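You operate a simulated robot arm through the tools that you are given. There is no shell and no other tool.

Carry out the task below with a simulated robot arm. There is one attempt and no reset: what you move stays moved.

TASK
Tension 1 lays slack: set 2, jog two metres on, then wind to 5 metres.
Fine: hook the start before you jog; one run by the start button; an even lay.

Only the result counts: the job must be done as asked and must still hold three seconds after the hand-in. Knocking over, shifting, dropping, spilling or breaking anything else fails it.

THE ROBOT
A 6-joint arm with a fingered hand, fixed in place. Base frame: the origin is on the floor under the middle of its stand, x ahead of it, y to its left, z up. Units: m, degrees, N and s.
With the tool pointing down near the work surface it reaches from about 0.34 to 0.76 m from the base axis. Its first joint turns from -166.0 to 166.0 degrees. Payload 4 kg.
Tool frame: the origin (TCP) lies between the finger pads and is the grasp point; the fingertips stand 0.026 m ahead of it; z points along the fingers, y is the line along which they close. The gripper opens to 0.148 m; its body begins 0.073 m behind the TCP. The gripper is a hand of 3 fingers: y runs from the thumb to the fingers, the wrist lies at [0, 0, -0.239] in the tool frame.
Orientation is told as [roll, pitch, yaw] about the base's x, y, z axes, in that order, counted from this pose: with the fingers straight down and closing along the base's y, the tool's x points along the base's -x, its y along +y and its z along -z.

THE INTERFACE
- The arm moves only by the tool play_rows. Its argument "targets" is a list that holds one entry, the list of rows, each a list of 6 numbers: the shift along the tool's x, y, z in units of 150 mm (1.0 is 150 mm), then the turn, a rotation vector about the tool's x, y, z in units of 45 degrees (1.0 is 45 degrees). In form: [[[dx, dy, dz, rx, ry, rz], ...]]. A call has 1 to 20 rows; each row is the pose to reach, as a shift and turn from the pose commanded when the call began, along the tool's axes at that moment. A call with a number of a shift or a turn outside -1 to 1 is refused whole. Rows are played at 5 a second. More than 0.05 m and 8.6 degrees between two rows, and nothing of the call is played. Where a pose cannot be reached the arm comes as near as it can. A force on the tool above 50 N (or 10 N above the force at the start of the call, whichever is more), or a blocked arm, ends the call early, and 0.2 s more pass. In this call time passes only in rows, and 0.2 s behind the last. It gives the time, the measured TCP pose, the force on the tool (base axes), the opening and the grip force at its end, in the units of the frame above (readings bear some noise), with the torque about the TCP (base axes, N m) and any sound that the robot's microphone picked up, and new pictures: "views" is both (left out), scene, wrist or none.
- Cameras (640 x 400 px; columns grow to the right, rows downward): "scene" is fixed at [0.2208, -0.5011, 1.3778]; the picture's right is [0.86, -0.51, 0.00], its down [-0.29, -0.49, -0.82] and it looks along [0.42, 0.71, -0.57] (base axes); focal length 338 px, centre (320, 200). "wrist" rides on the gripper at [0.068, -0.039, -0.09] in the tool frame; the picture's right is [0.50, 0.87, 0.00], its down [-0.65, 0.38, -0.65] and it looks along [-0.57, 0.33, 0.76] (tool axes); focal length 222 px, centre (320, 200). There is no depth. A picture from a camera that has moved, and an enlarged one, comes with that camera's place and axes in the base frame and with its lens.
- lift_body(by): slides the trunk up (or, below 0, down) by that many m; the arm rides with it, the base frame stays. It gives what a move gives, with no picture.
- move_fingers(finger1, finger2, thumb_bend): sets how far each is bent, from 0 (flat) to 100 (curled in); at 30 the hand is open as for a grip, at 70 the pads meet at the TCP. One left out holds its place. A second passes; each finger stops where it meets its share of the squeeze, and holds until it gets a number again. It is the only way to open and close the hand. It gives what a move gives, with no picture; readings hold the bend of each and the force on the fingers (four entries, about 0 where the hand has none), thumb and palm.
- zoom(camera, box): a new picture of the part [left, top, right, bottom] of that camera's present view, enlarged. The clock stands still meanwhile.
- hand_in(): hands the job in; it is judged then, once.

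Places have to be worked out from the pictures, the camera data and where the tool is seen. Open the gripper and draw the arm clear of the work before you hand the job in, unless the task says otherwise.

The tools are called after "Emit:" by a JSON object that holds its "api" and its "payload". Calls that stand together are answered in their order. play_rows: Moves the arm, as the interface text tells. Its arguments: {"type":"object","properties":{"targets":{"type":"array"},"views":{"type":"string","enum":["both","scene","wrist","none"]}},"required":["targets"]} The other tools are called the same way: lift_body (by) moves the trunk up or down; move_fingers (finger1, finger2, thumb_bend) moves the fingers one by one; zoom (camera, box) takes an enlarged picture of a part of a camera's view; hand_in () hands the job in.

At the start:

```text
clock: 0.0
tcp_pos: [0.3908, 0.0591, 1.1412]
orientation: [0.0, 0.1, -0.1]
contact_force: [0.2, 0.5, 0.7]
ft_torque: [0.0, 0.0, -0.01]
opening: 0.148
grip_force: 0.0
shape: jaw
bend: [30.0, 30.0, 30.0]
finger forces: [0.1, 0.0, 0.0, 0.0, 0.1, 0.0]
trunk travel left (down, up): [-0.5, 0.09]
```

scene: 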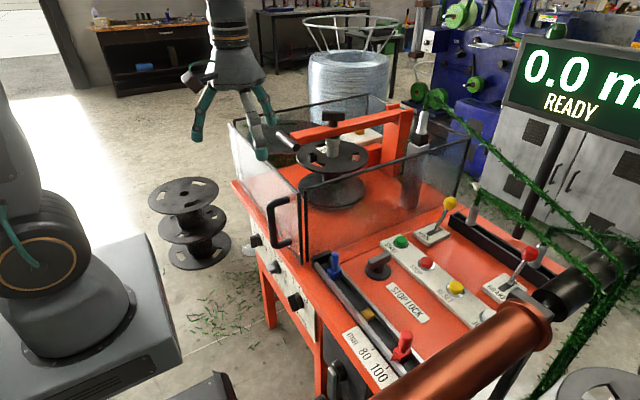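
wrist: 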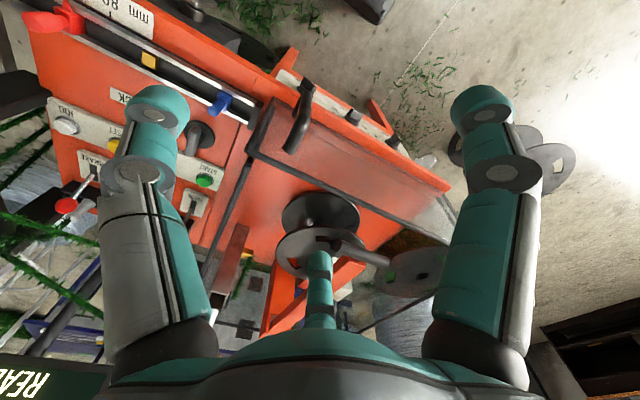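

The pictures show a winding machine with a spool, a guard with a handle, buttons, levers, slider stops and a display at 0.0 m. I'll zoom in on the parts before moving anything.

Emit:
{"api": "zoom", "payload": {"camera": "scene", "box": [340, 170, 560, 308]}}

Emit:
{"api": "zoom", "payload": {"camera": "scene", "box": [220, 80, 480, 242]}}

Emit:
{"api": "zoom", "payload": {"camera": "scene", "box": [240, 230, 512, 400]}}

Emit:
{"api": "zoom", "payload": {"camera": "scene", "box": [400, 0, 640, 150]}}

Emit:
{"api": "zoom", "payload": {"camera": "wrist", "box": [0, 0, 320, 200]}}

Emit:
{"api": "zoom", "payload": {"camera": "wrist", "box": [200, 60, 480, 335]}}

```text
2.90 times, centred on (450, 239) of scene
camera zoom: at [0.2208, -0.5011, 1.3778], right [0.86, -0.51, 0.0], down [-0.29, -0.49, -0.82], along [0.42, 0.71, -0.57], focal length 979 px, centre (-57, 87)
```

zoom: 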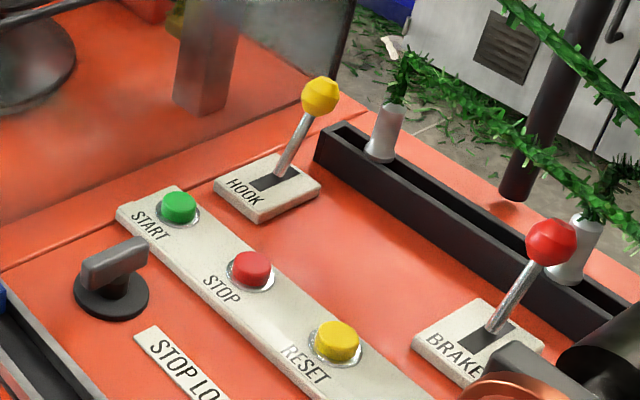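

```text
2.46 times, centred on (350, 161) of scene
camera zoom: at [0.2208, -0.5011, 1.3778], right [0.86, -0.51, 0.0], down [-0.29, -0.49, -0.82], along [0.42, 0.71, -0.57], focal length 831 px, centre (246, 296)
```

zoom: 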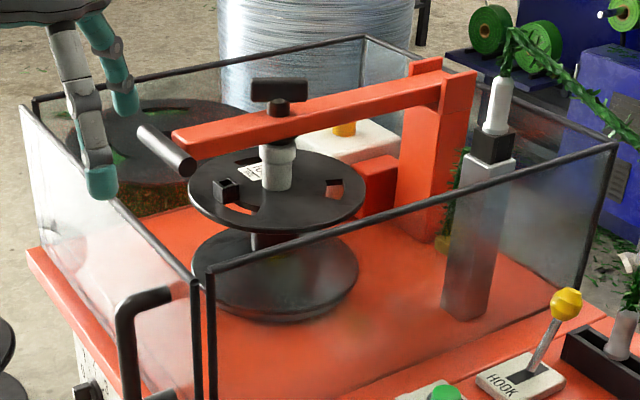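

```text
2.35 times, centred on (376, 315) of scene
camera zoom: at [0.2208, -0.5011, 1.3778], right [0.86, -0.51, 0.0], down [-0.29, -0.49, -0.82], along [0.42, 0.71, -0.57], focal length 794 px, centre (188, -71)
```

zoom: 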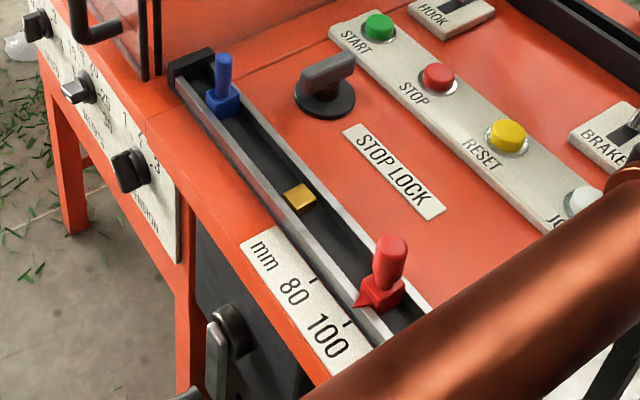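

```text
2.67 times, centred on (520, 75) of scene
camera zoom: at [0.2208, -0.5011, 1.3778], right [0.86, -0.51, 0.0], down [-0.29, -0.49, -0.82], along [0.42, 0.71, -0.57], focal length 900 px, centre (-213, 533)
```

zoom: 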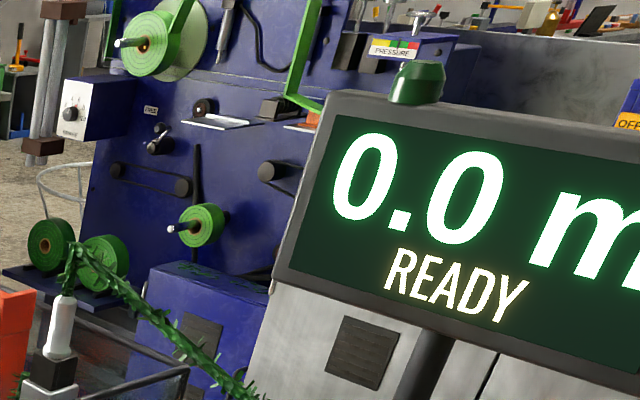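

```text
2.00 times, centred on (160, 100) of wrist
camera zoom: at [0.322, 0.0194, 1.23], right [-0.5, 0.87, 0.0], down [0.66, 0.38, 0.65], along [0.57, 0.33, -0.76], focal length 444 px, centre (640, 400)
```

zoom: 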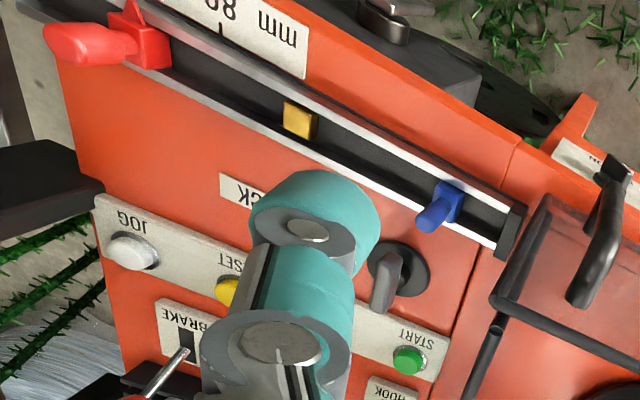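

```text
1.45 times, centred on (340, 198) of wrist
camera zoom: at [0.322, 0.0194, 1.23], right [-0.5, 0.87, 0.0], down [0.66, 0.38, 0.65], along [0.57, 0.33, -0.76], focal length 323 px, centre (291, 204)
```

zoom: 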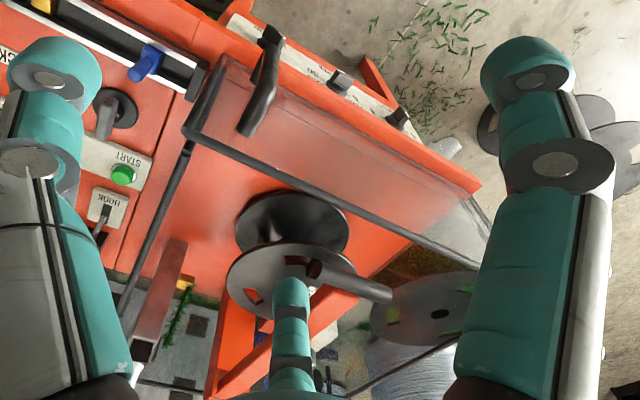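

From the two views, START works out to about (0.71, -0.06, 0.82) and the buttons run along -y from there. I'll zoom further to read the labels, the knobs and the reel.

Emit:
{"api": "zoom", "payload": {"camera": "scene", "box": [240, 220, 336, 280]}}

Emit:
{"api": "zoom", "payload": {"camera": "scene", "box": [260, 260, 340, 310]}}

Emit:
{"api": "zoom", "payload": {"camera": "scene", "box": [290, 110, 386, 170]}}

Emit:
{"api": "zoom", "payload": {"camera": "scene", "box": [310, 280, 438, 360]}}

Emit:
{"api": "zoom", "payload": {"camera": "scene", "box": [310, 320, 438, 400]}}

Emit:
{"api": "zoom", "payload": {"camera": "scene", "box": [465, 230, 561, 290]}}

Emit:
{"api": "zoom", "payload": {"camera": "scene", "box": [400, 180, 480, 230]}}

Emit:
{"api": "zoom", "payload": {"camera": "wrist", "box": [250, 60, 410, 160]}}

```text
6.67 times, centred on (288, 250) of scene
camera zoom: at [0.2208, -0.5011, 1.3778], right [0.86, -0.51, 0.0], down [-0.29, -0.49, -0.82], along [0.42, 0.71, -0.57], focal length 2251 px, centre (533, -133)
```

zoom: 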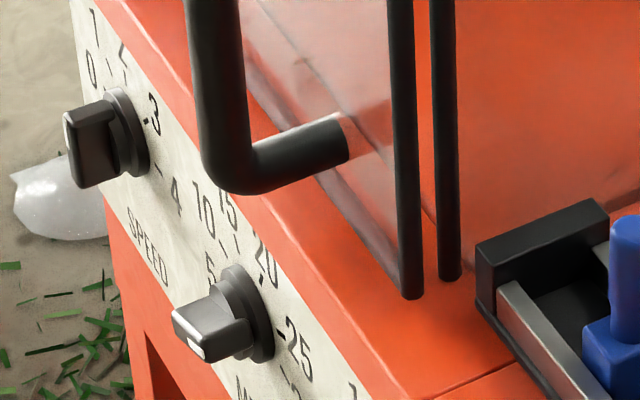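

```text
8.00 times, centred on (300, 285) of scene
camera zoom: at [0.2208, -0.5011, 1.3778], right [0.86, -0.51, 0.0], down [-0.29, -0.49, -0.82], along [0.42, 0.71, -0.57], focal length 2701 px, centre (480, -480)
```

zoom: 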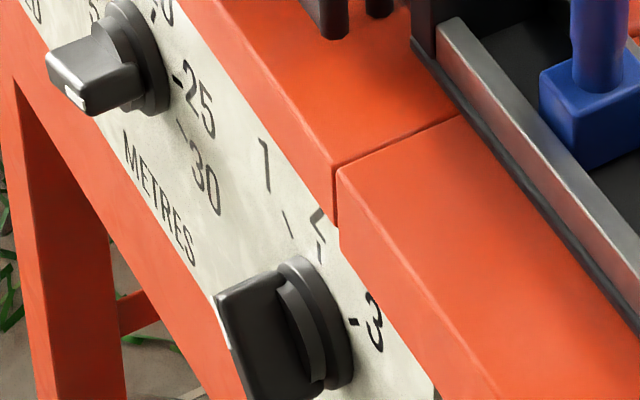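

```text
6.67 times, centred on (338, 140) of scene
camera zoom: at [0.2208, -0.5011, 1.3778], right [0.86, -0.51, 0.0], down [-0.29, -0.49, -0.82], along [0.42, 0.71, -0.57], focal length 2251 px, centre (200, 600)
```

zoom: 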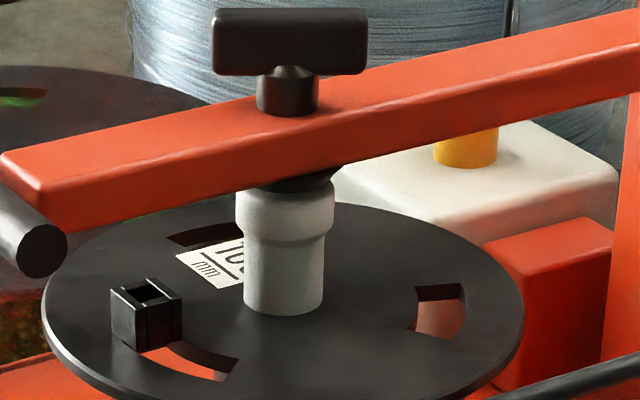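

```text
5.00 times, centred on (374, 320) of scene
camera zoom: at [0.2208, -0.5011, 1.3778], right [0.86, -0.51, 0.0], down [-0.29, -0.49, -0.82], along [0.42, 0.71, -0.57], focal length 1688 px, centre (50, -400)
```

zoom: 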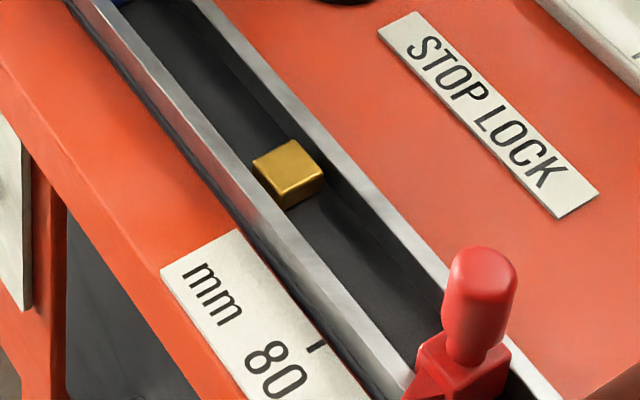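

```text
5.00 times, centred on (374, 360) of scene
camera zoom: at [0.2208, -0.5011, 1.3778], right [0.86, -0.51, 0.0], down [-0.29, -0.49, -0.82], along [0.42, 0.71, -0.57], focal length 1688 px, centre (50, -600)
```

zoom: 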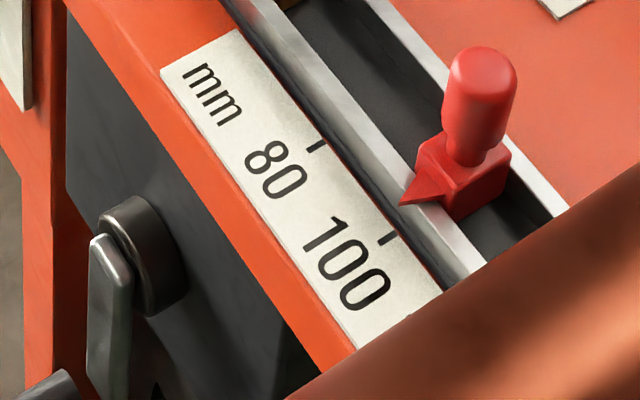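

```text
6.67 times, centred on (513, 260) of scene
camera zoom: at [0.2208, -0.5011, 1.3778], right [0.86, -0.51, 0.0], down [-0.29, -0.49, -0.82], along [0.42, 0.71, -0.57], focal length 2251 px, centre (-967, -200)
```

zoom: 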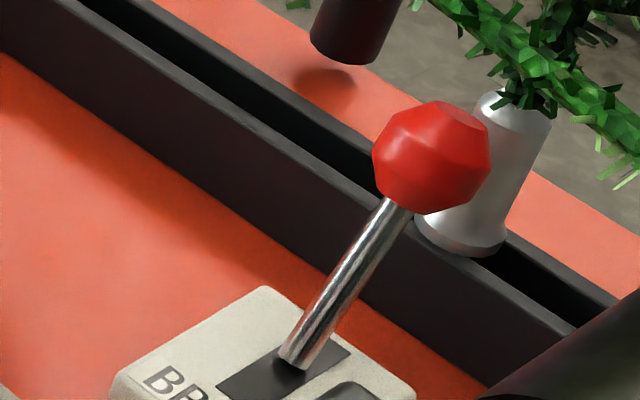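

```text
8.00 times, centred on (440, 205) of scene
camera zoom: at [0.2208, -0.5011, 1.3778], right [0.86, -0.51, 0.0], down [-0.29, -0.49, -0.82], along [0.42, 0.71, -0.57], focal length 2701 px, centre (-640, 160)
```

zoom: 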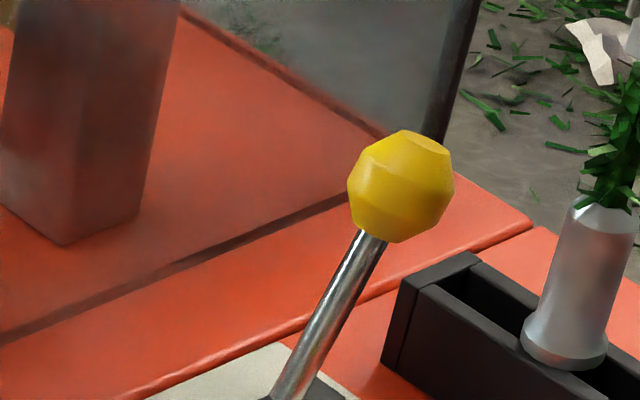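

```text
4.00 times, centred on (330, 110) of wrist
camera zoom: at [0.322, 0.0194, 1.23], right [-0.5, 0.87, 0.0], down [0.66, 0.38, 0.65], along [0.57, 0.33, -0.76], focal length 888 px, centre (280, 560)
```

zoom: 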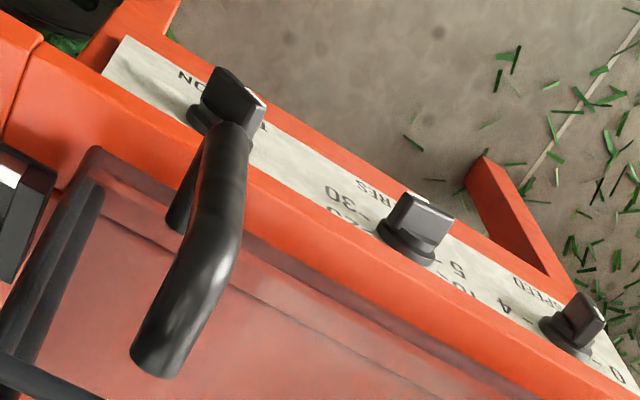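

The front face has SPEED, METRES and TENSION dials, and the reel carries a size label. I'll draw back a little and tilt the hand forward so the wrist camera can see that face and the guard.

Emit:
{"api": "play_rows", "payload": {"targets": [[[0.1, 0, 0.0, 0, -0.16, 0], [0.2, 0, 0.0, 0, -0.32, 0], [0.3, 0, 0.0, 0, -0.48, 0], [0.36, 0, 0.0, 0, -0.6, 0]]], "views": "both"}}

```text
clock: 1.0
tcp_pos: [0.3369, 0.0586, 1.1404]
orientation: [0.2, -27.1, -0.2]
contact_force: [-0.1, 0.6, 0.5]
ft_torque: [-0.03, 0.01, -0.01]
opening: 0.1478
grip_force: 0.0
shape: jaw
bend: [30.0, 30.0, 30.0]
finger forces: [0.0, 0.0, 0.0, 0.0, 0.1, 0.1]
trunk travel left (down, up): [-0.5, 0.09]
camera wrist: at [0.2338, 0.0195, 1.1888], right [-0.44, 0.87, -0.23], down [0.29, 0.38, 0.88], along [0.85, 0.33, -0.41], focal length 222 px, centre (320, 200)
```

scene: 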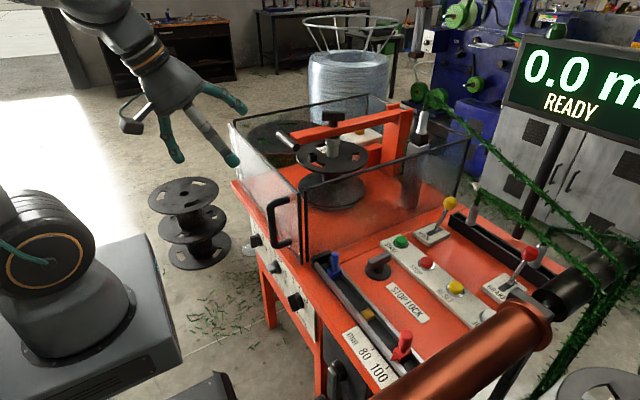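
wrist: 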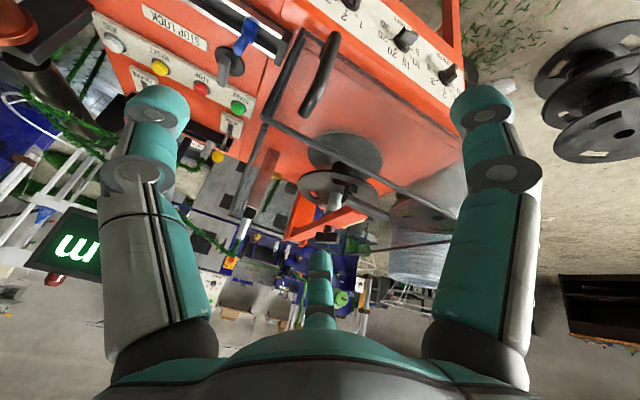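

The guard handle's lower end is near (0.466, 0.054, 0.83), and the hand is clear in front of it. I'll lower the trunk 0.25 m so the wrist camera faces the dial panel.

Emit:
{"api": "lift_body", "payload": {"by": -0.25}}

Emit:
{"api": "zoom", "payload": {"camera": "wrist", "box": [0, 0, 640, 400]}}

Emit:
{"api": "zoom", "payload": {"camera": "scene", "box": [0, 0, 640, 400]}}

```text
clock: 3.6
tcp_pos: [0.3369, 0.0592, 0.8905]
orientation: [-0.1, -26.9, -0.2]
contact_force: [-0.7, 0.6, 0.1]
ft_torque: [0.02, 0.04, 0.05]
opening: 0.1479
grip_force: 0.0
shape: jaw
bend: [30.0, 30.0, 30.0]
finger forces: [0.0, 0.1, 0.1, 0.1, 0.0, 0.0]
trunk travel left (down, up): [-0.25, 0.34]
```

```text
1.00 times, centred on (320, 200) of wrist (not enlarged: the box is as wide or as high as the picture)
camera zoom: at [0.234, 0.0195, 0.9389], right [-0.44, 0.87, -0.23], down [0.29, 0.38, 0.88], along [0.85, 0.33, -0.42], focal length 222 px, centre (320, 200)
```

zoom: 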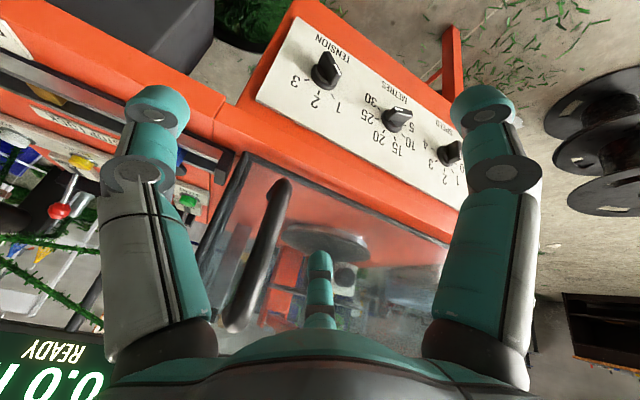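

```text
1.00 times, centred on (320, 200) of scene (not enlarged: the box is as wide or as high as the picture)
camera zoom: at [0.2208, -0.5011, 1.3778], right [0.86, -0.51, 0.0], down [-0.29, -0.49, -0.82], along [0.42, 0.71, -0.57], focal length 338 px, centre (320, 200)
```

zoom: 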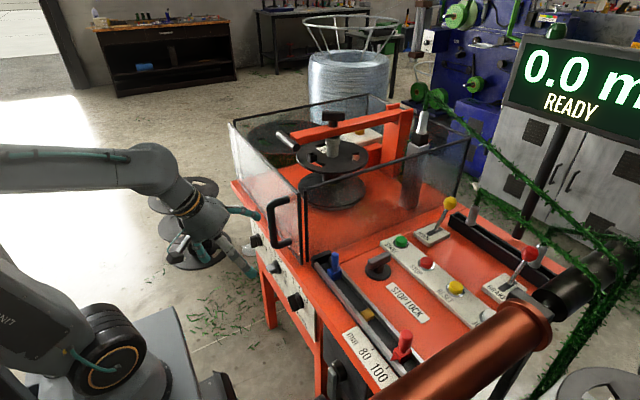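

Now the panel is visible. I'll zoom in to read each dial's pointer.

Emit:
{"api": "zoom", "payload": {"camera": "wrist", "box": [250, 20, 410, 120]}}

Emit:
{"api": "zoom", "payload": {"camera": "wrist", "box": [340, 80, 500, 180]}}

Emit:
{"api": "zoom", "payload": {"camera": "wrist", "box": [200, 150, 460, 312]}}

```text
4.00 times, centred on (330, 70) of wrist
camera zoom: at [0.234, 0.0195, 0.9389], right [-0.44, 0.87, -0.23], down [0.29, 0.38, 0.88], along [0.85, 0.33, -0.42], focal length 888 px, centre (280, 720)
```

zoom: 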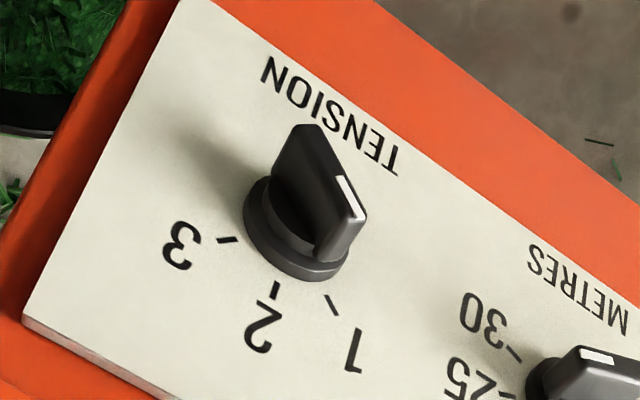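

```text
4.00 times, centred on (420, 130) of wrist
camera zoom: at [0.234, 0.0195, 0.9389], right [-0.44, 0.87, -0.23], down [0.29, 0.38, 0.88], along [0.85, 0.33, -0.42], focal length 888 px, centre (-80, 480)
```

zoom: 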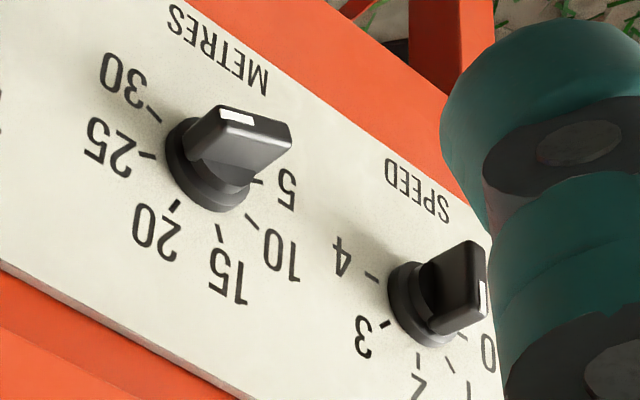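

```text
2.46 times, centred on (330, 231) of wrist
camera zoom: at [0.234, 0.0195, 0.9389], right [-0.44, 0.87, -0.23], down [0.29, 0.38, 0.88], along [0.85, 0.33, -0.42], focal length 547 px, centre (295, 124)
```

zoom: 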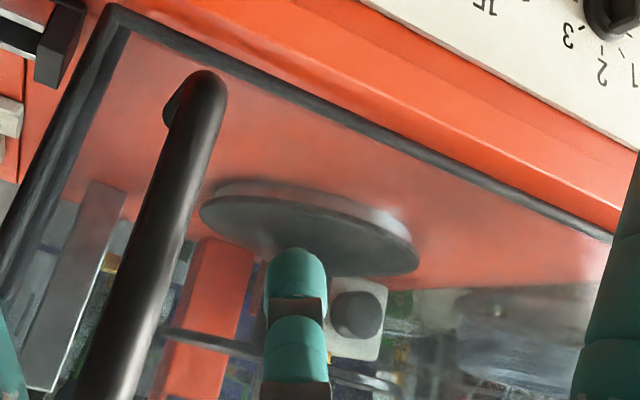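

TENSION points at 1, METRES points right near 25–30, and SPEED is near 2. I'll look closer at the reel label, the stop scale and the lock.

Emit:
{"api": "zoom", "payload": {"camera": "scene", "box": [310, 140, 342, 160]}}

Emit:
{"api": "zoom", "payload": {"camera": "scene", "box": [380, 320, 428, 350]}}

Emit:
{"api": "zoom", "payload": {"camera": "scene", "box": [350, 240, 414, 280]}}

Emit:
{"api": "zoom", "payload": {"camera": "scene", "box": [310, 240, 374, 280]}}

Emit:
{"api": "zoom", "payload": {"camera": "scene", "box": [376, 90, 456, 140]}}

Emit:
{"api": "zoom", "payload": {"camera": "scene", "box": [480, 270, 640, 370]}}

Emit:
{"api": "zoom", "payload": {"camera": "scene", "box": [140, 160, 240, 272]}}

```text
16.00 times, centred on (326, 150) of scene
camera zoom: at [0.2208, -0.5011, 1.3778], right [0.86, -0.51, 0.0], down [-0.29, -0.49, -0.82], along [0.42, 0.71, -0.57], focal length 5403 px, centre (224, 1000)
```

zoom: 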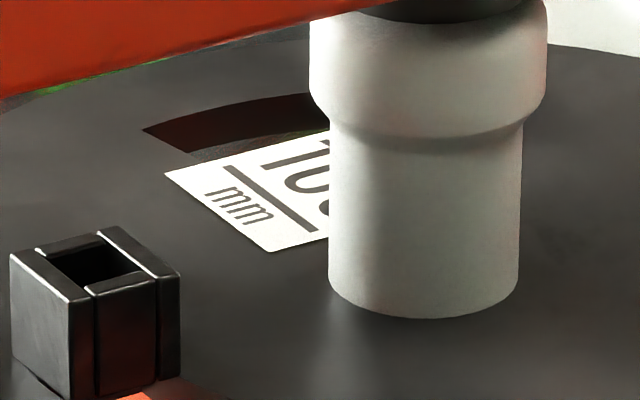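

```text
13.33 times, centred on (404, 335) of scene
camera zoom: at [0.2208, -0.5011, 1.3778], right [0.86, -0.51, 0.0], down [-0.29, -0.49, -0.82], along [0.42, 0.71, -0.57], focal length 4502 px, centre (-800, -1600)
```

zoom: 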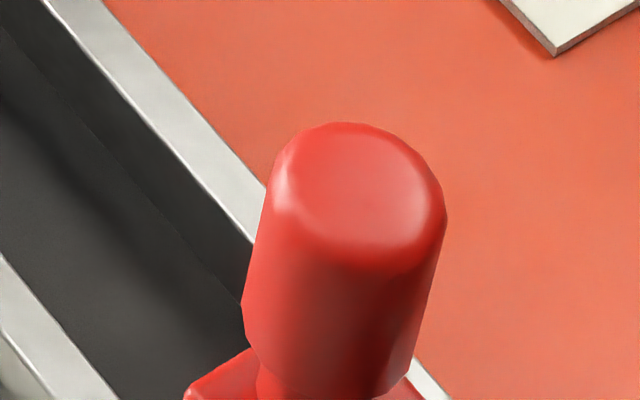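

```text
10.00 times, centred on (382, 260) of scene
camera zoom: at [0.2208, -0.5011, 1.3778], right [0.86, -0.51, 0.0], down [-0.29, -0.49, -0.82], along [0.42, 0.71, -0.57], focal length 3377 px, centre (-300, -400)
```

zoom: 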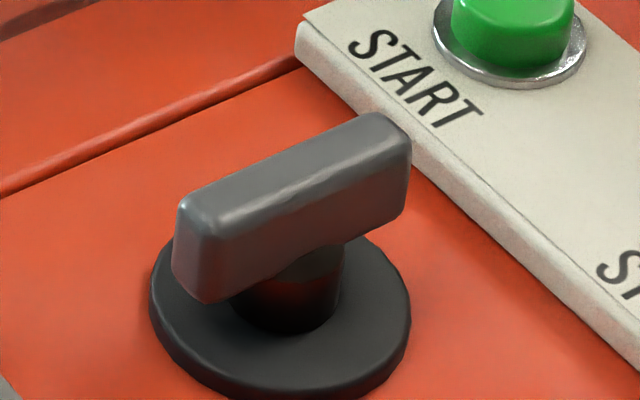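

```text
10.00 times, centred on (342, 260) of scene
camera zoom: at [0.2208, -0.5011, 1.3778], right [0.86, -0.51, 0.0], down [-0.29, -0.49, -0.82], along [0.42, 0.71, -0.57], focal length 3377 px, centre (100, -400)
```

zoom: 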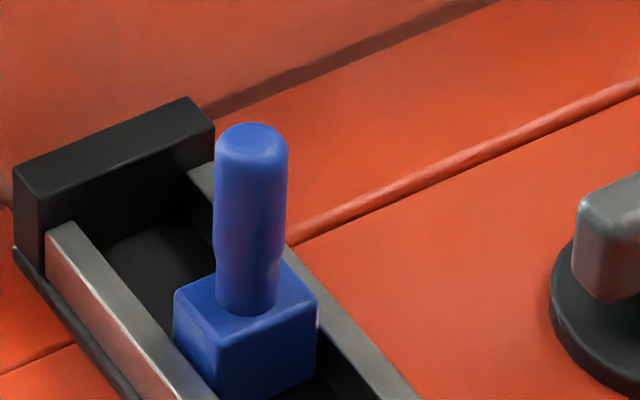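

```text
8.00 times, centred on (416, 115) of scene
camera zoom: at [0.2208, -0.5011, 1.3778], right [0.86, -0.51, 0.0], down [-0.29, -0.49, -0.82], along [0.42, 0.71, -0.57], focal length 2701 px, centre (-448, 880)
```

zoom: 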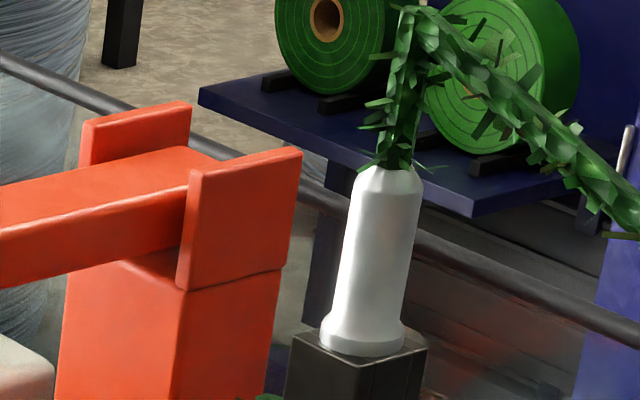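

```text
4.00 times, centred on (560, 320) of scene
camera zoom: at [0.2208, -0.5011, 1.3778], right [0.86, -0.51, 0.0], down [-0.29, -0.49, -0.82], along [0.42, 0.71, -0.57], focal length 1351 px, centre (-640, -280)
```

zoom: 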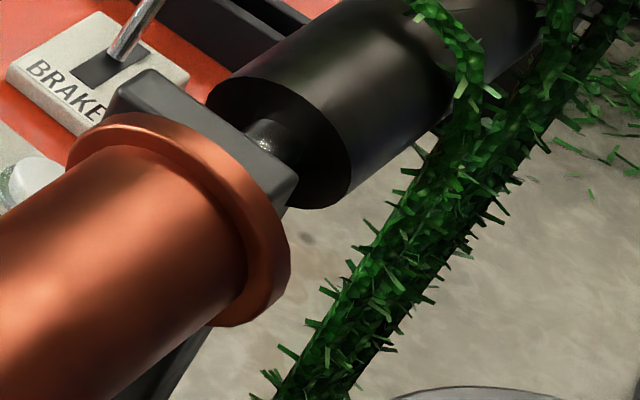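

```text
3.57 times, centred on (190, 216) of scene
camera zoom: at [0.2208, -0.5011, 1.3778], right [0.86, -0.51, 0.0], down [-0.29, -0.49, -0.82], along [0.42, 0.71, -0.57], focal length 1206 px, centre (784, 143)
```

zoom: 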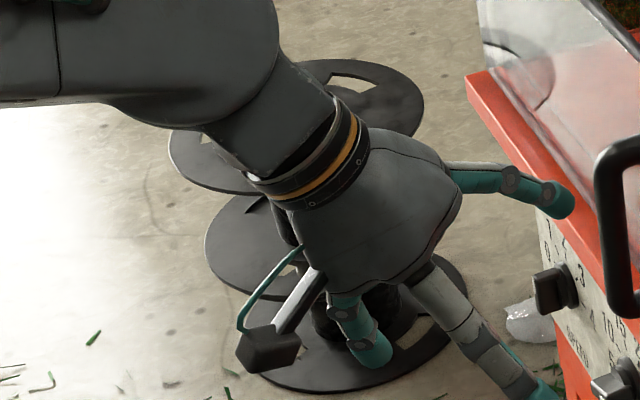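

The reel label reads "10?" mm, partly hidden by the spindle, so I need a view from above. I'll raise the trunk again before moving over the machine.

Emit:
{"api": "lift_body", "payload": {"by": 0.32}}

Emit:
{"api": "play_rows", "payload": {"targets": [[[-0.1, -0.12, 0.05, 0, 0.16, 0], [-0.2, -0.3, 0.1, 0, 0.32, 0], [-0.35, -0.5, 0.17, 0, 0.48, 0], [-0.5, -0.7, 0.25, 0, 0.6, 0], [-0.67, -0.9, 0.34, 0, 0.6, 0]]], "views": "both"}}

```text
clock: 6.8
tcp_pos: [0.3351, 0.059, 1.2105]
orientation: [0.0, -27.0, -0.1]
contact_force: [-0.6, -0.4, 0.8]
ft_torque: [0.0, 0.02, -0.03]
opening: 0.1479
grip_force: 0.3
shape: jaw
bend: [30.0, 30.0, 30.0]
finger forces: [0.1, 0.1, 0.0, 0.0, 0.0, 0.1]
trunk travel left (down, up): [-0.57, 0.02]
```

```text
clock: 8.0
tcp_pos: [0.4488, -0.0762, 1.2099]
orientation: [0.0, 0.1, 0.0]
contact_force: [-0.7, 0.5, -0.1]
ft_torque: [0.01, 0.0, -0.01]
opening: 0.1478
grip_force: 0.0
shape: jaw
bend: [30.0, 30.0, 30.0]
finger forces: [0.0, 0.0, 0.0, 0.1, 0.0, 0.1]
trunk travel left (down, up): [-0.57, 0.02]
camera wrist: at [0.38, -0.1161, 1.2997], right [-0.5, 0.87, 0.0], down [0.66, 0.38, 0.65], along [0.57, 0.33, -0.76], focal length 222 px, centre (320, 200)
```

scene: 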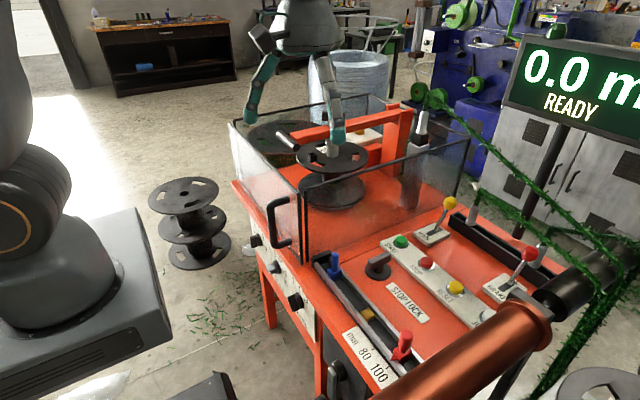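
wrist: 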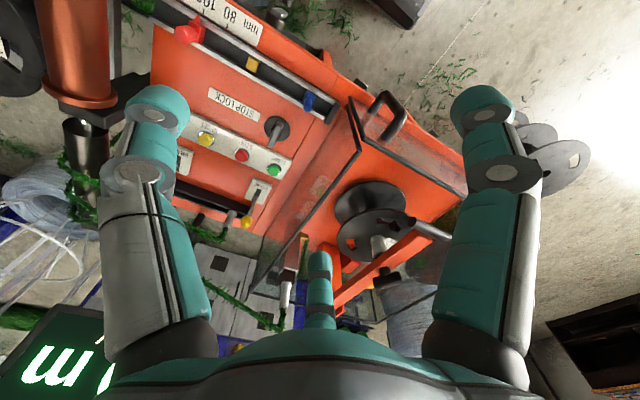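

Emit:
{"api": "zoom", "payload": {"camera": "wrist", "box": [150, 0, 310, 100]}}

Emit:
{"api": "zoom", "payload": {"camera": "wrist", "box": [330, 170, 458, 250]}}

Emit:
{"api": "zoom", "payload": {"camera": "wrist", "box": [170, 90, 330, 190]}}

Emit:
{"api": "zoom", "payload": {"camera": "wrist", "box": [320, 80, 480, 180]}}

Emit:
{"api": "zoom", "payload": {"camera": "wrist", "box": [150, 140, 310, 240]}}

```text
4.00 times, centred on (230, 50) of wrist
camera zoom: at [0.38, -0.1161, 1.2997], right [-0.5, 0.87, 0.0], down [0.66, 0.38, 0.65], along [0.57, 0.33, -0.76], focal length 888 px, centre (680, 800)
```

zoom: 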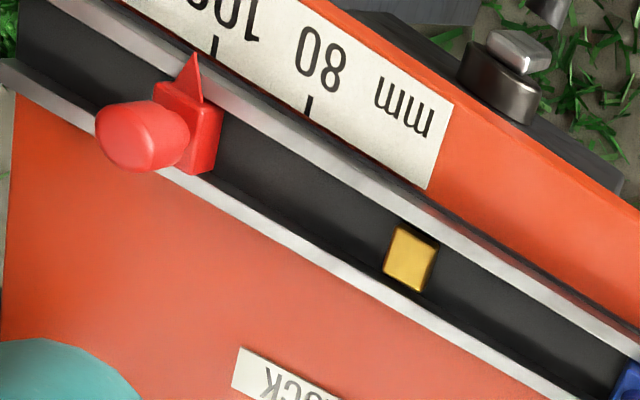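

```text
5.00 times, centred on (394, 210) of wrist
camera zoom: at [0.38, -0.1161, 1.2997], right [-0.5, 0.87, 0.0], down [0.66, 0.38, 0.65], along [0.57, 0.33, -0.76], focal length 1111 px, centre (-50, 150)
```

zoom: 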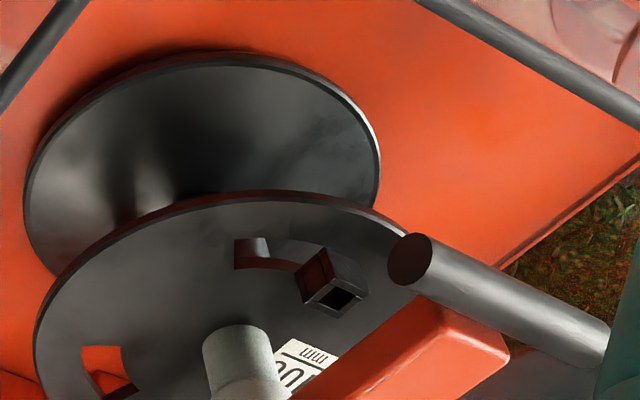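

```text
4.00 times, centred on (250, 140) of wrist
camera zoom: at [0.38, -0.1161, 1.2997], right [-0.5, 0.87, 0.0], down [0.66, 0.38, 0.65], along [0.57, 0.33, -0.76], focal length 888 px, centre (600, 440)
```

zoom: 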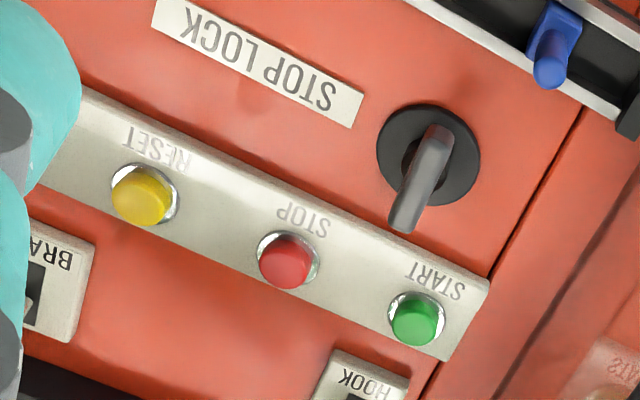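

```text
4.00 times, centred on (400, 130) of wrist
camera zoom: at [0.38, -0.1161, 1.2997], right [-0.5, 0.87, 0.0], down [0.66, 0.38, 0.65], along [0.57, 0.33, -0.76], focal length 888 px, centre (0, 480)
```

zoom: 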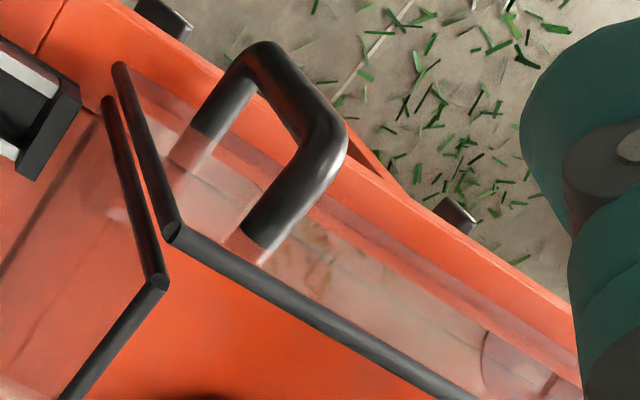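

```text
4.00 times, centred on (230, 190) of wrist
camera zoom: at [0.38, -0.1161, 1.2997], right [-0.5, 0.87, 0.0], down [0.66, 0.38, 0.65], along [0.57, 0.33, -0.76], focal length 888 px, centre (680, 240)
```

zoom: 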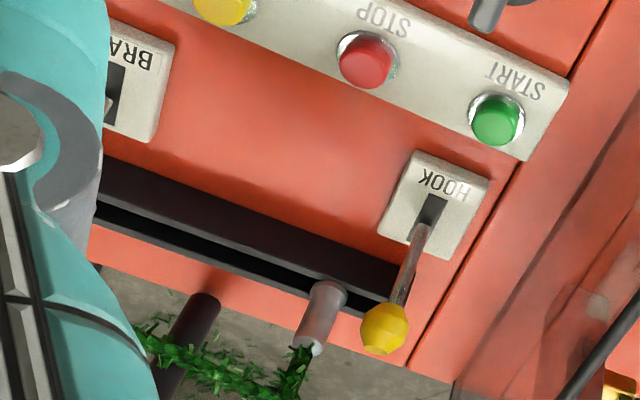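

The reel reads 100 mm and the red stop's tip lines up with the 100 tick, so I leave the stops alone. The guard looks closed and the HOOK knob is at about (0.855, -0.069, 0.887). Next I go back in front of the panel and lower the hand to reach the dials.

Emit:
{"api": "play_rows", "payload": {"targets": [[[0.15, 0.15, 0, 0, -0.12, 0], [0.3, 0.3, 0, 0, -0.24, 0], [0.45, 0.45, 0, 0, -0.36, 0], [0.6, 0.6, 0, 0, -0.48, 0], [0.75, 0.75, 0, 0, -0.6, 0]]], "views": "none"}}

Emit:
{"api": "lift_body", "payload": {"by": -0.5}}

Emit:
{"api": "zoom", "payload": {"camera": "scene", "box": [0, 0, 640, 400]}}

Emit:
{"api": "zoom", "payload": {"camera": "wrist", "box": [0, 0, 640, 400]}}

```text
clock: 9.2
tcp_pos: [0.3356, 0.0367, 1.2106]
orientation: [0.0, -27.2, -0.2]
contact_force: [-0.4, 0.2, 0.3]
ft_torque: [0.0, 0.02, 0.01]
opening: 0.1478
grip_force: 0.0
shape: jaw
bend: [30.0, 30.0, 30.0]
finger forces: [0.0, 0.0, 0.1, 0.1, 0.1, 0.0]
trunk travel left (down, up): [-0.57, 0.02]
```

```text
refused: -0.5 is not a number from -0.4 to 0.4
```

```text
1.00 times, centred on (320, 200) of scene (not enlarged: the box is as wide or as high as the picture)
camera zoom: at [0.2208, -0.5011, 1.3778], right [0.86, -0.51, 0.0], down [-0.29, -0.49, -0.82], along [0.42, 0.71, -0.57], focal length 338 px, centre (320, 200)
```

zoom: 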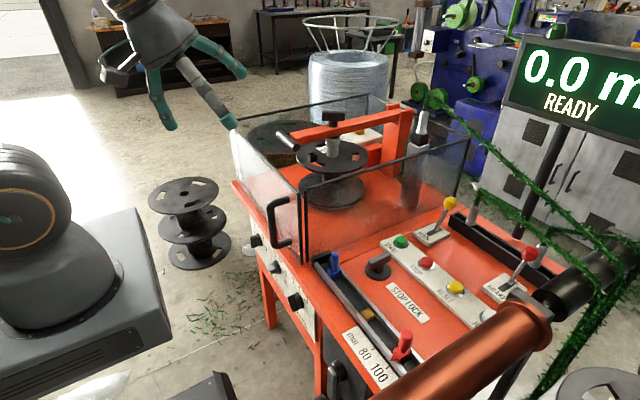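

```text
1.00 times, centred on (320, 200) of wrist (not enlarged: the box is as wide or as high as the picture)
camera zoom: at [0.2331, -0.0019, 1.2599], right [-0.44, 0.87, -0.23], down [0.29, 0.38, 0.88], along [0.85, 0.33, -0.42], focal length 222 px, centre (320, 200)
```

zoom: 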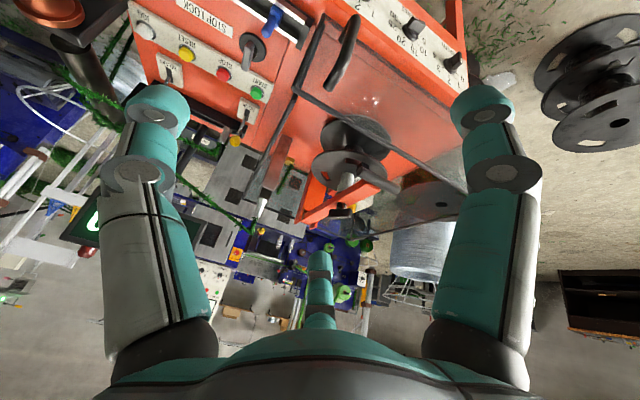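

The forward finger sticks out near the handle line, so I'll close the fingers most of the way before descending past the guard handle.

Emit:
{"api": "move_fingers", "payload": {"finger1": 66, "finger2": 66, "thumb_bend": 66}}

Emit:
{"api": "zoom", "payload": {"camera": "wrist", "box": [0, 0, 640, 400]}}

Emit:
{"api": "zoom", "payload": {"camera": "scene", "box": [80, 0, 272, 120]}}

```text
clock: 10.2
tcp_pos: [0.337, 0.0375, 1.2119]
orientation: [-0.1, -27.0, -0.1]
contact_force: [-0.3, -0.6, -0.2]
ft_torque: [-0.05, 0.01, -0.02]
opening: 0.0113
grip_force: 0.0
shape: fingers
bend: [66.0, 66.0, 66.0]
finger forces: [0.0, 0.0, 0.0, 0.1, 0.0, 0.1]
trunk travel left (down, up): [-0.57, 0.02]
```

```text
1.00 times, centred on (320, 200) of wrist (not enlarged: the box is as wide or as high as the picture)
camera zoom: at [0.2338, -0.0018, 1.2601], right [-0.44, 0.87, -0.23], down [0.29, 0.38, 0.88], along [0.85, 0.33, -0.42], focal length 222 px, centre (320, 200)
```

zoom: 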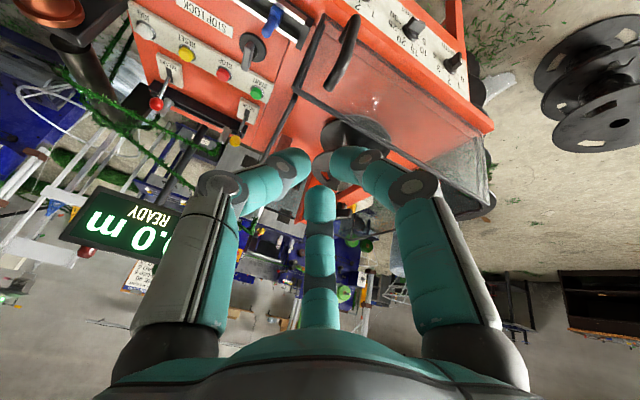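

```text
3.33 times, centred on (176, 60) of scene
camera zoom: at [0.2208, -0.5011, 1.3778], right [0.86, -0.51, 0.0], down [-0.29, -0.49, -0.82], along [0.42, 0.71, -0.57], focal length 1126 px, centre (800, 667)
```

zoom: 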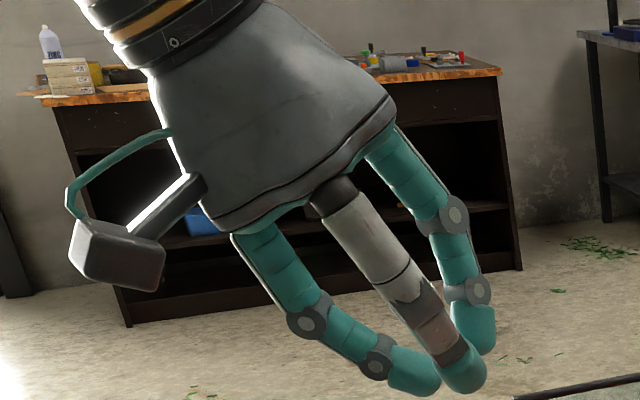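

The fingers now converge into a narrow tip, so I lower the trunk in front of the panel.

Emit:
{"api": "lift_body", "payload": {"by": -0.4}}

Emit:
{"api": "lift_body", "payload": {"by": -0.1}}

Emit:
{"api": "zoom", "payload": {"camera": "scene", "box": [0, 0, 640, 400]}}

Emit:
{"api": "zoom", "payload": {"camera": "wrist", "box": [0, 0, 640, 400]}}

```text
clock: 14.0
tcp_pos: [0.3338, 0.0367, 0.808]
orientation: [-0.3, -25.7, 0.2]
contact_force: [-1.8, -0.2, -1.5]
ft_torque: [0.03, -0.12, 0.0]
opening: 0.0112
grip_force: 0.0
shape: fingers
bend: [66.0, 66.0, 66.0]
finger forces: [0.1, 0.0, 0.0, 0.0, 0.0, 0.0]
trunk travel left (down, up): [-0.17, 0.42]
```

```text
clock: 15.3
tcp_pos: [0.3384, 0.0372, 0.7042]
orientation: [-0.3, -25.7, 0.1]
contact_force: [0.4, -0.4, -0.1]
ft_torque: [0.0, -0.01, -0.04]
opening: 0.0114
grip_force: 0.0
shape: fingers
bend: [66.0, 66.0, 66.0]
finger forces: [0.0, 0.1, 0.1, 0.0, 0.0, 0.0]
trunk travel left (down, up): [-0.07, 0.52]
```

```text
1.00 times, centred on (320, 200) of scene (not enlarged: the box is as wide or as high as the picture)
camera zoom: at [0.2208, -0.5011, 1.3778], right [0.86, -0.51, 0.0], down [-0.29, -0.49, -0.82], along [0.42, 0.71, -0.57], focal length 338 px, centre (320, 200)
```

zoom: 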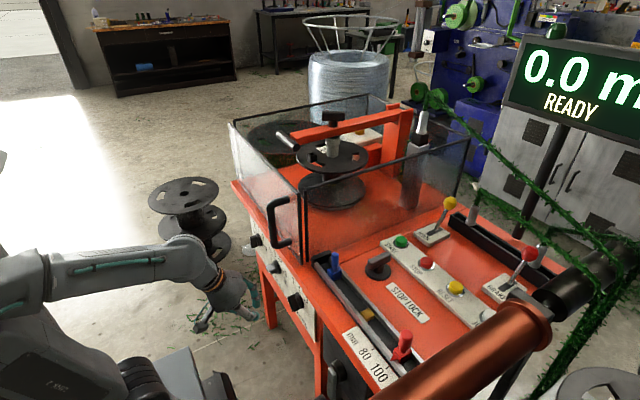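

```text
1.00 times, centred on (320, 200) of wrist (not enlarged: the box is as wide or as high as the picture)
camera zoom: at [0.2372, -0.0012, 0.7551], right [-0.45, 0.87, -0.22], down [0.31, 0.38, 0.87], along [0.84, 0.32, -0.44], focal length 222 px, centre (320, 200)
```

zoom: 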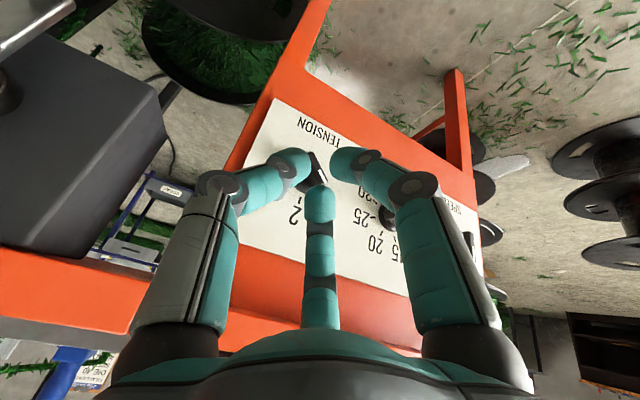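

The pitch reads -25.7 instead of the commanded -27, so I'm checking whether the arm touches anything.

Emit:
{"api": "zoom", "payload": {"camera": "scene", "box": [0, 200, 320, 400]}}

Emit:
{"api": "zoom", "payload": {"camera": "wrist", "box": [240, 90, 480, 240]}}

```text
2.00 times, centred on (160, 300) of scene
camera zoom: at [0.2208, -0.5011, 1.3778], right [0.86, -0.51, 0.0], down [-0.29, -0.49, -0.82], along [0.42, 0.71, -0.57], focal length 675 px, centre (640, 0)
```

zoom: 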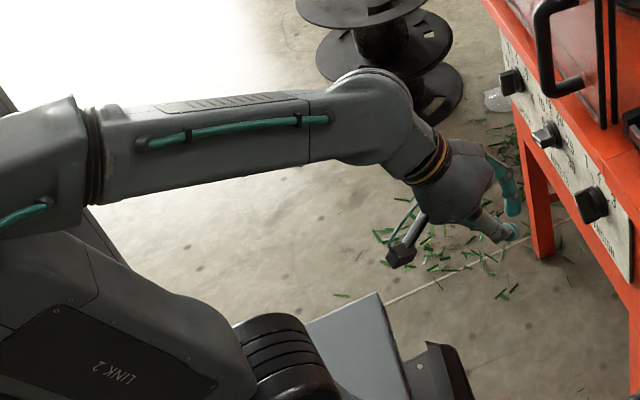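

```text
2.67 times, centred on (360, 165) of wrist
camera zoom: at [0.2372, -0.0012, 0.7551], right [-0.45, 0.87, -0.22], down [0.31, 0.38, 0.87], along [0.84, 0.32, -0.44], focal length 592 px, centre (213, 293)
```

zoom: 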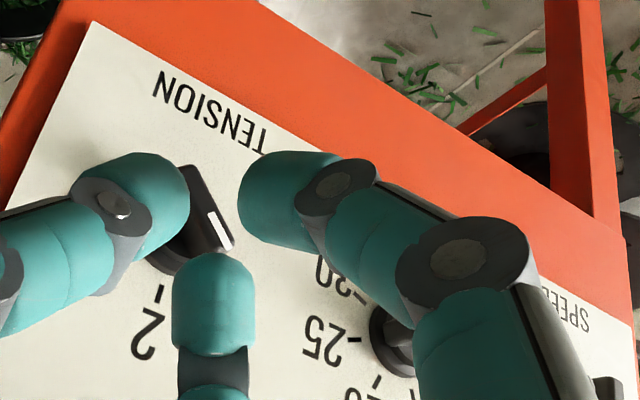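

The arm is free and the panel is close. I'll lower and tilt the hand to about 60° forward, with the tip short of the TENSION knob.

Emit:
{"api": "play_rows", "payload": {"targets": [[[-0.03, 0.03, 0.11, 0, -0.147, 0], [-0.063, 0.06, 0.224, 0, -0.293, 0], [-0.094, 0.09, 0.335, 0, -0.44, 0], [-0.126, 0.12, 0.447, 0, -0.587, 0], [-0.157, 0.153, 0.559, 0, -0.733, 0]]], "views": "both"}}

```text
clock: 16.5
tcp_pos: [0.4548, 0.0929, 0.7106]
orientation: [0.0, -59.9, 0.0]
contact_force: [-0.7, -0.7, 0.3]
ft_torque: [0.0, 0.02, 0.01]
opening: 0.0113
grip_force: 0.1
shape: fingers
bend: [66.0, 66.0, 66.0]
finger forces: [0.0, 0.1, 0.0, 0.0, 0.0, 0.0]
out of reach, approached as far as the arm can: row 2, 3, 4, 5
trunk travel left (down, up): [-0.07, 0.52]
camera wrist: at [0.3415, 0.0532, 0.6967], right [-0.25, 0.87, -0.43], down [-0.24, 0.38, 0.89], along [0.94, 0.33, 0.11], focal length 222 px, centre (320, 200)
```

scene: 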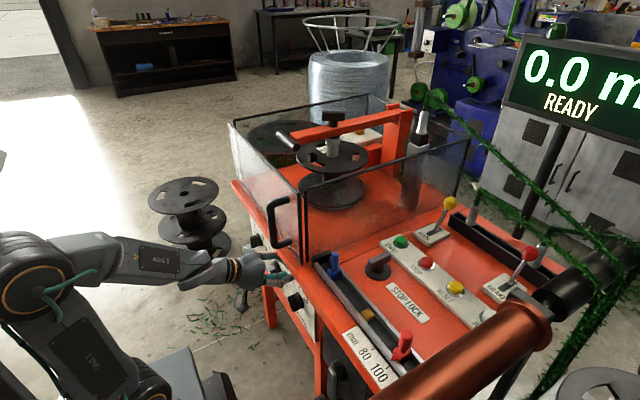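
wrist: 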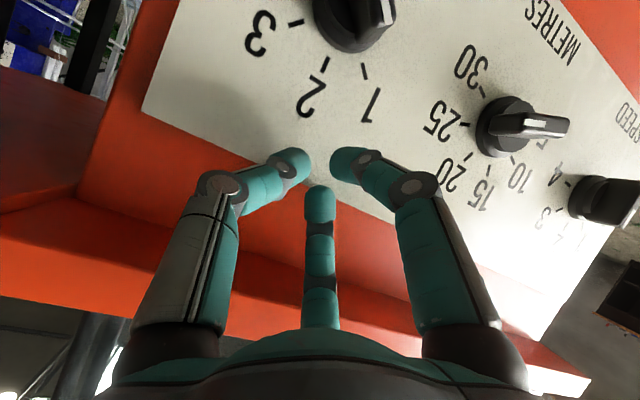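

The arm stopped at TCP (0.455, 0.093, 0.711), tilted 60°. From two views the panel face is at x≈0.491 and the TENSION axis near y 0.07, z 0.61. I'll zoom to measure knob shapes.

Emit:
{"api": "zoom", "payload": {"camera": "wrist", "box": [230, 0, 410, 112]}}

Emit:
{"api": "zoom", "payload": {"camera": "wrist", "box": [420, 40, 640, 178]}}

Emit:
{"api": "zoom", "payload": {"camera": "wrist", "box": [500, 130, 640, 218]}}

```text
3.56 times, centred on (320, 56) of wrist
camera zoom: at [0.3415, 0.0532, 0.6967], right [-0.25, 0.87, -0.43], down [-0.24, 0.38, 0.89], along [0.94, 0.33, 0.11], focal length 790 px, centre (320, 712)
```

zoom: 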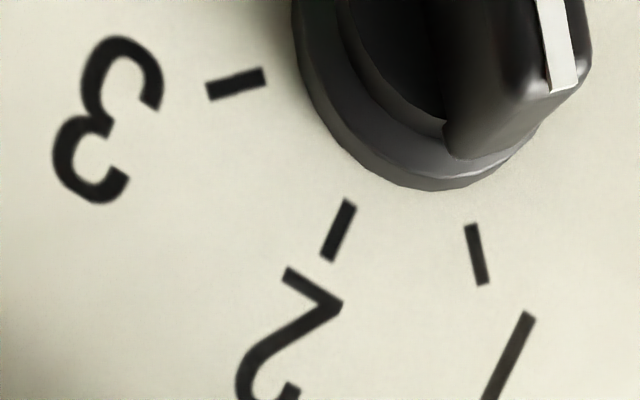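

```text
2.90 times, centred on (530, 109) of wrist
camera zoom: at [0.3415, 0.0532, 0.6967], right [-0.25, 0.87, -0.43], down [-0.24, 0.38, 0.89], along [0.94, 0.33, 0.11], focal length 644 px, centre (-289, 464)
```

zoom: 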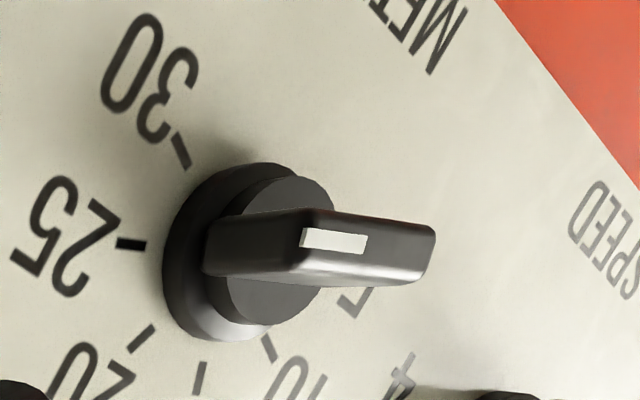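

```text
4.55 times, centred on (570, 174) of wrist
camera zoom: at [0.3415, 0.0532, 0.6967], right [-0.25, 0.87, -0.43], down [-0.24, 0.38, 0.89], along [0.94, 0.33, 0.11], focal length 1010 px, centre (-816, 318)
```

zoom: 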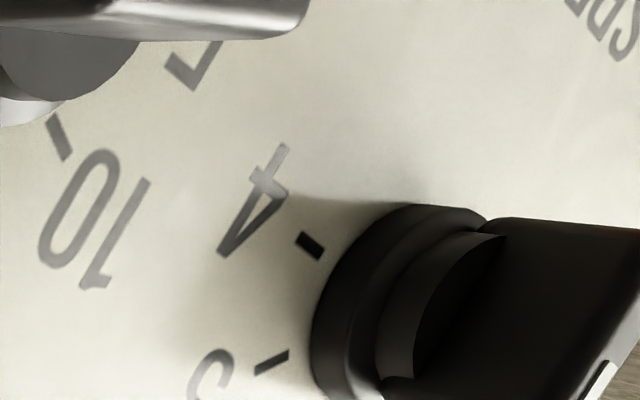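

METRES points at 25 and SPEED at 2. The METRES axis is at about (0.491, 0.219, 0.600), TENSION at (0.491, 0.070, 0.600), with bars about 42 mm long and fronts at x≈0.461. I'll shift left to the gap between the knobs before going lower.

Emit:
{"api": "play_rows", "payload": {"targets": [[[0, 0.17, 0, 0, 0, 0], [0, 0.33, 0, 0, 0, 0]]], "views": "wrist"}}

```text
clock: 17.1
tcp_pos: [0.4535, 0.1402, 0.7106]
orientation: [0.0, -60.0, -0.1]
contact_force: [-0.1, 0.2, -0.3]
ft_torque: [0.0, -0.02, 0.01]
opening: 0.0113
grip_force: 0.1
shape: fingers
bend: [66.0, 66.0, 66.0]
finger forces: [0.1, 0.0, 0.1, 0.0, 0.1, 0.0]
trunk travel left (down, up): [-0.07, 0.52]
camera wrist: at [0.3405, 0.1012, 0.695], right [-0.25, 0.87, -0.43], down [-0.24, 0.38, 0.89], along [0.94, 0.33, 0.11], focal length 222 px, centre (320, 200)
```

wrist: 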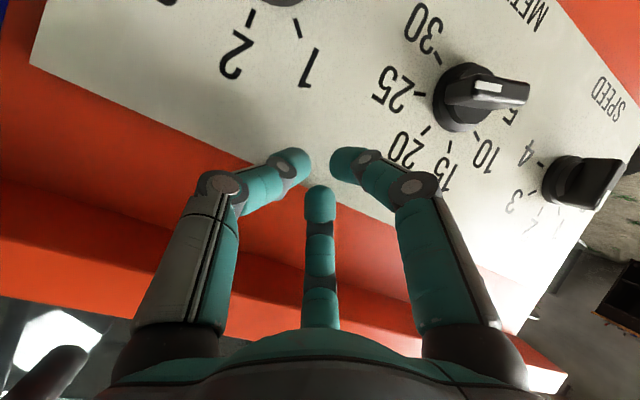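

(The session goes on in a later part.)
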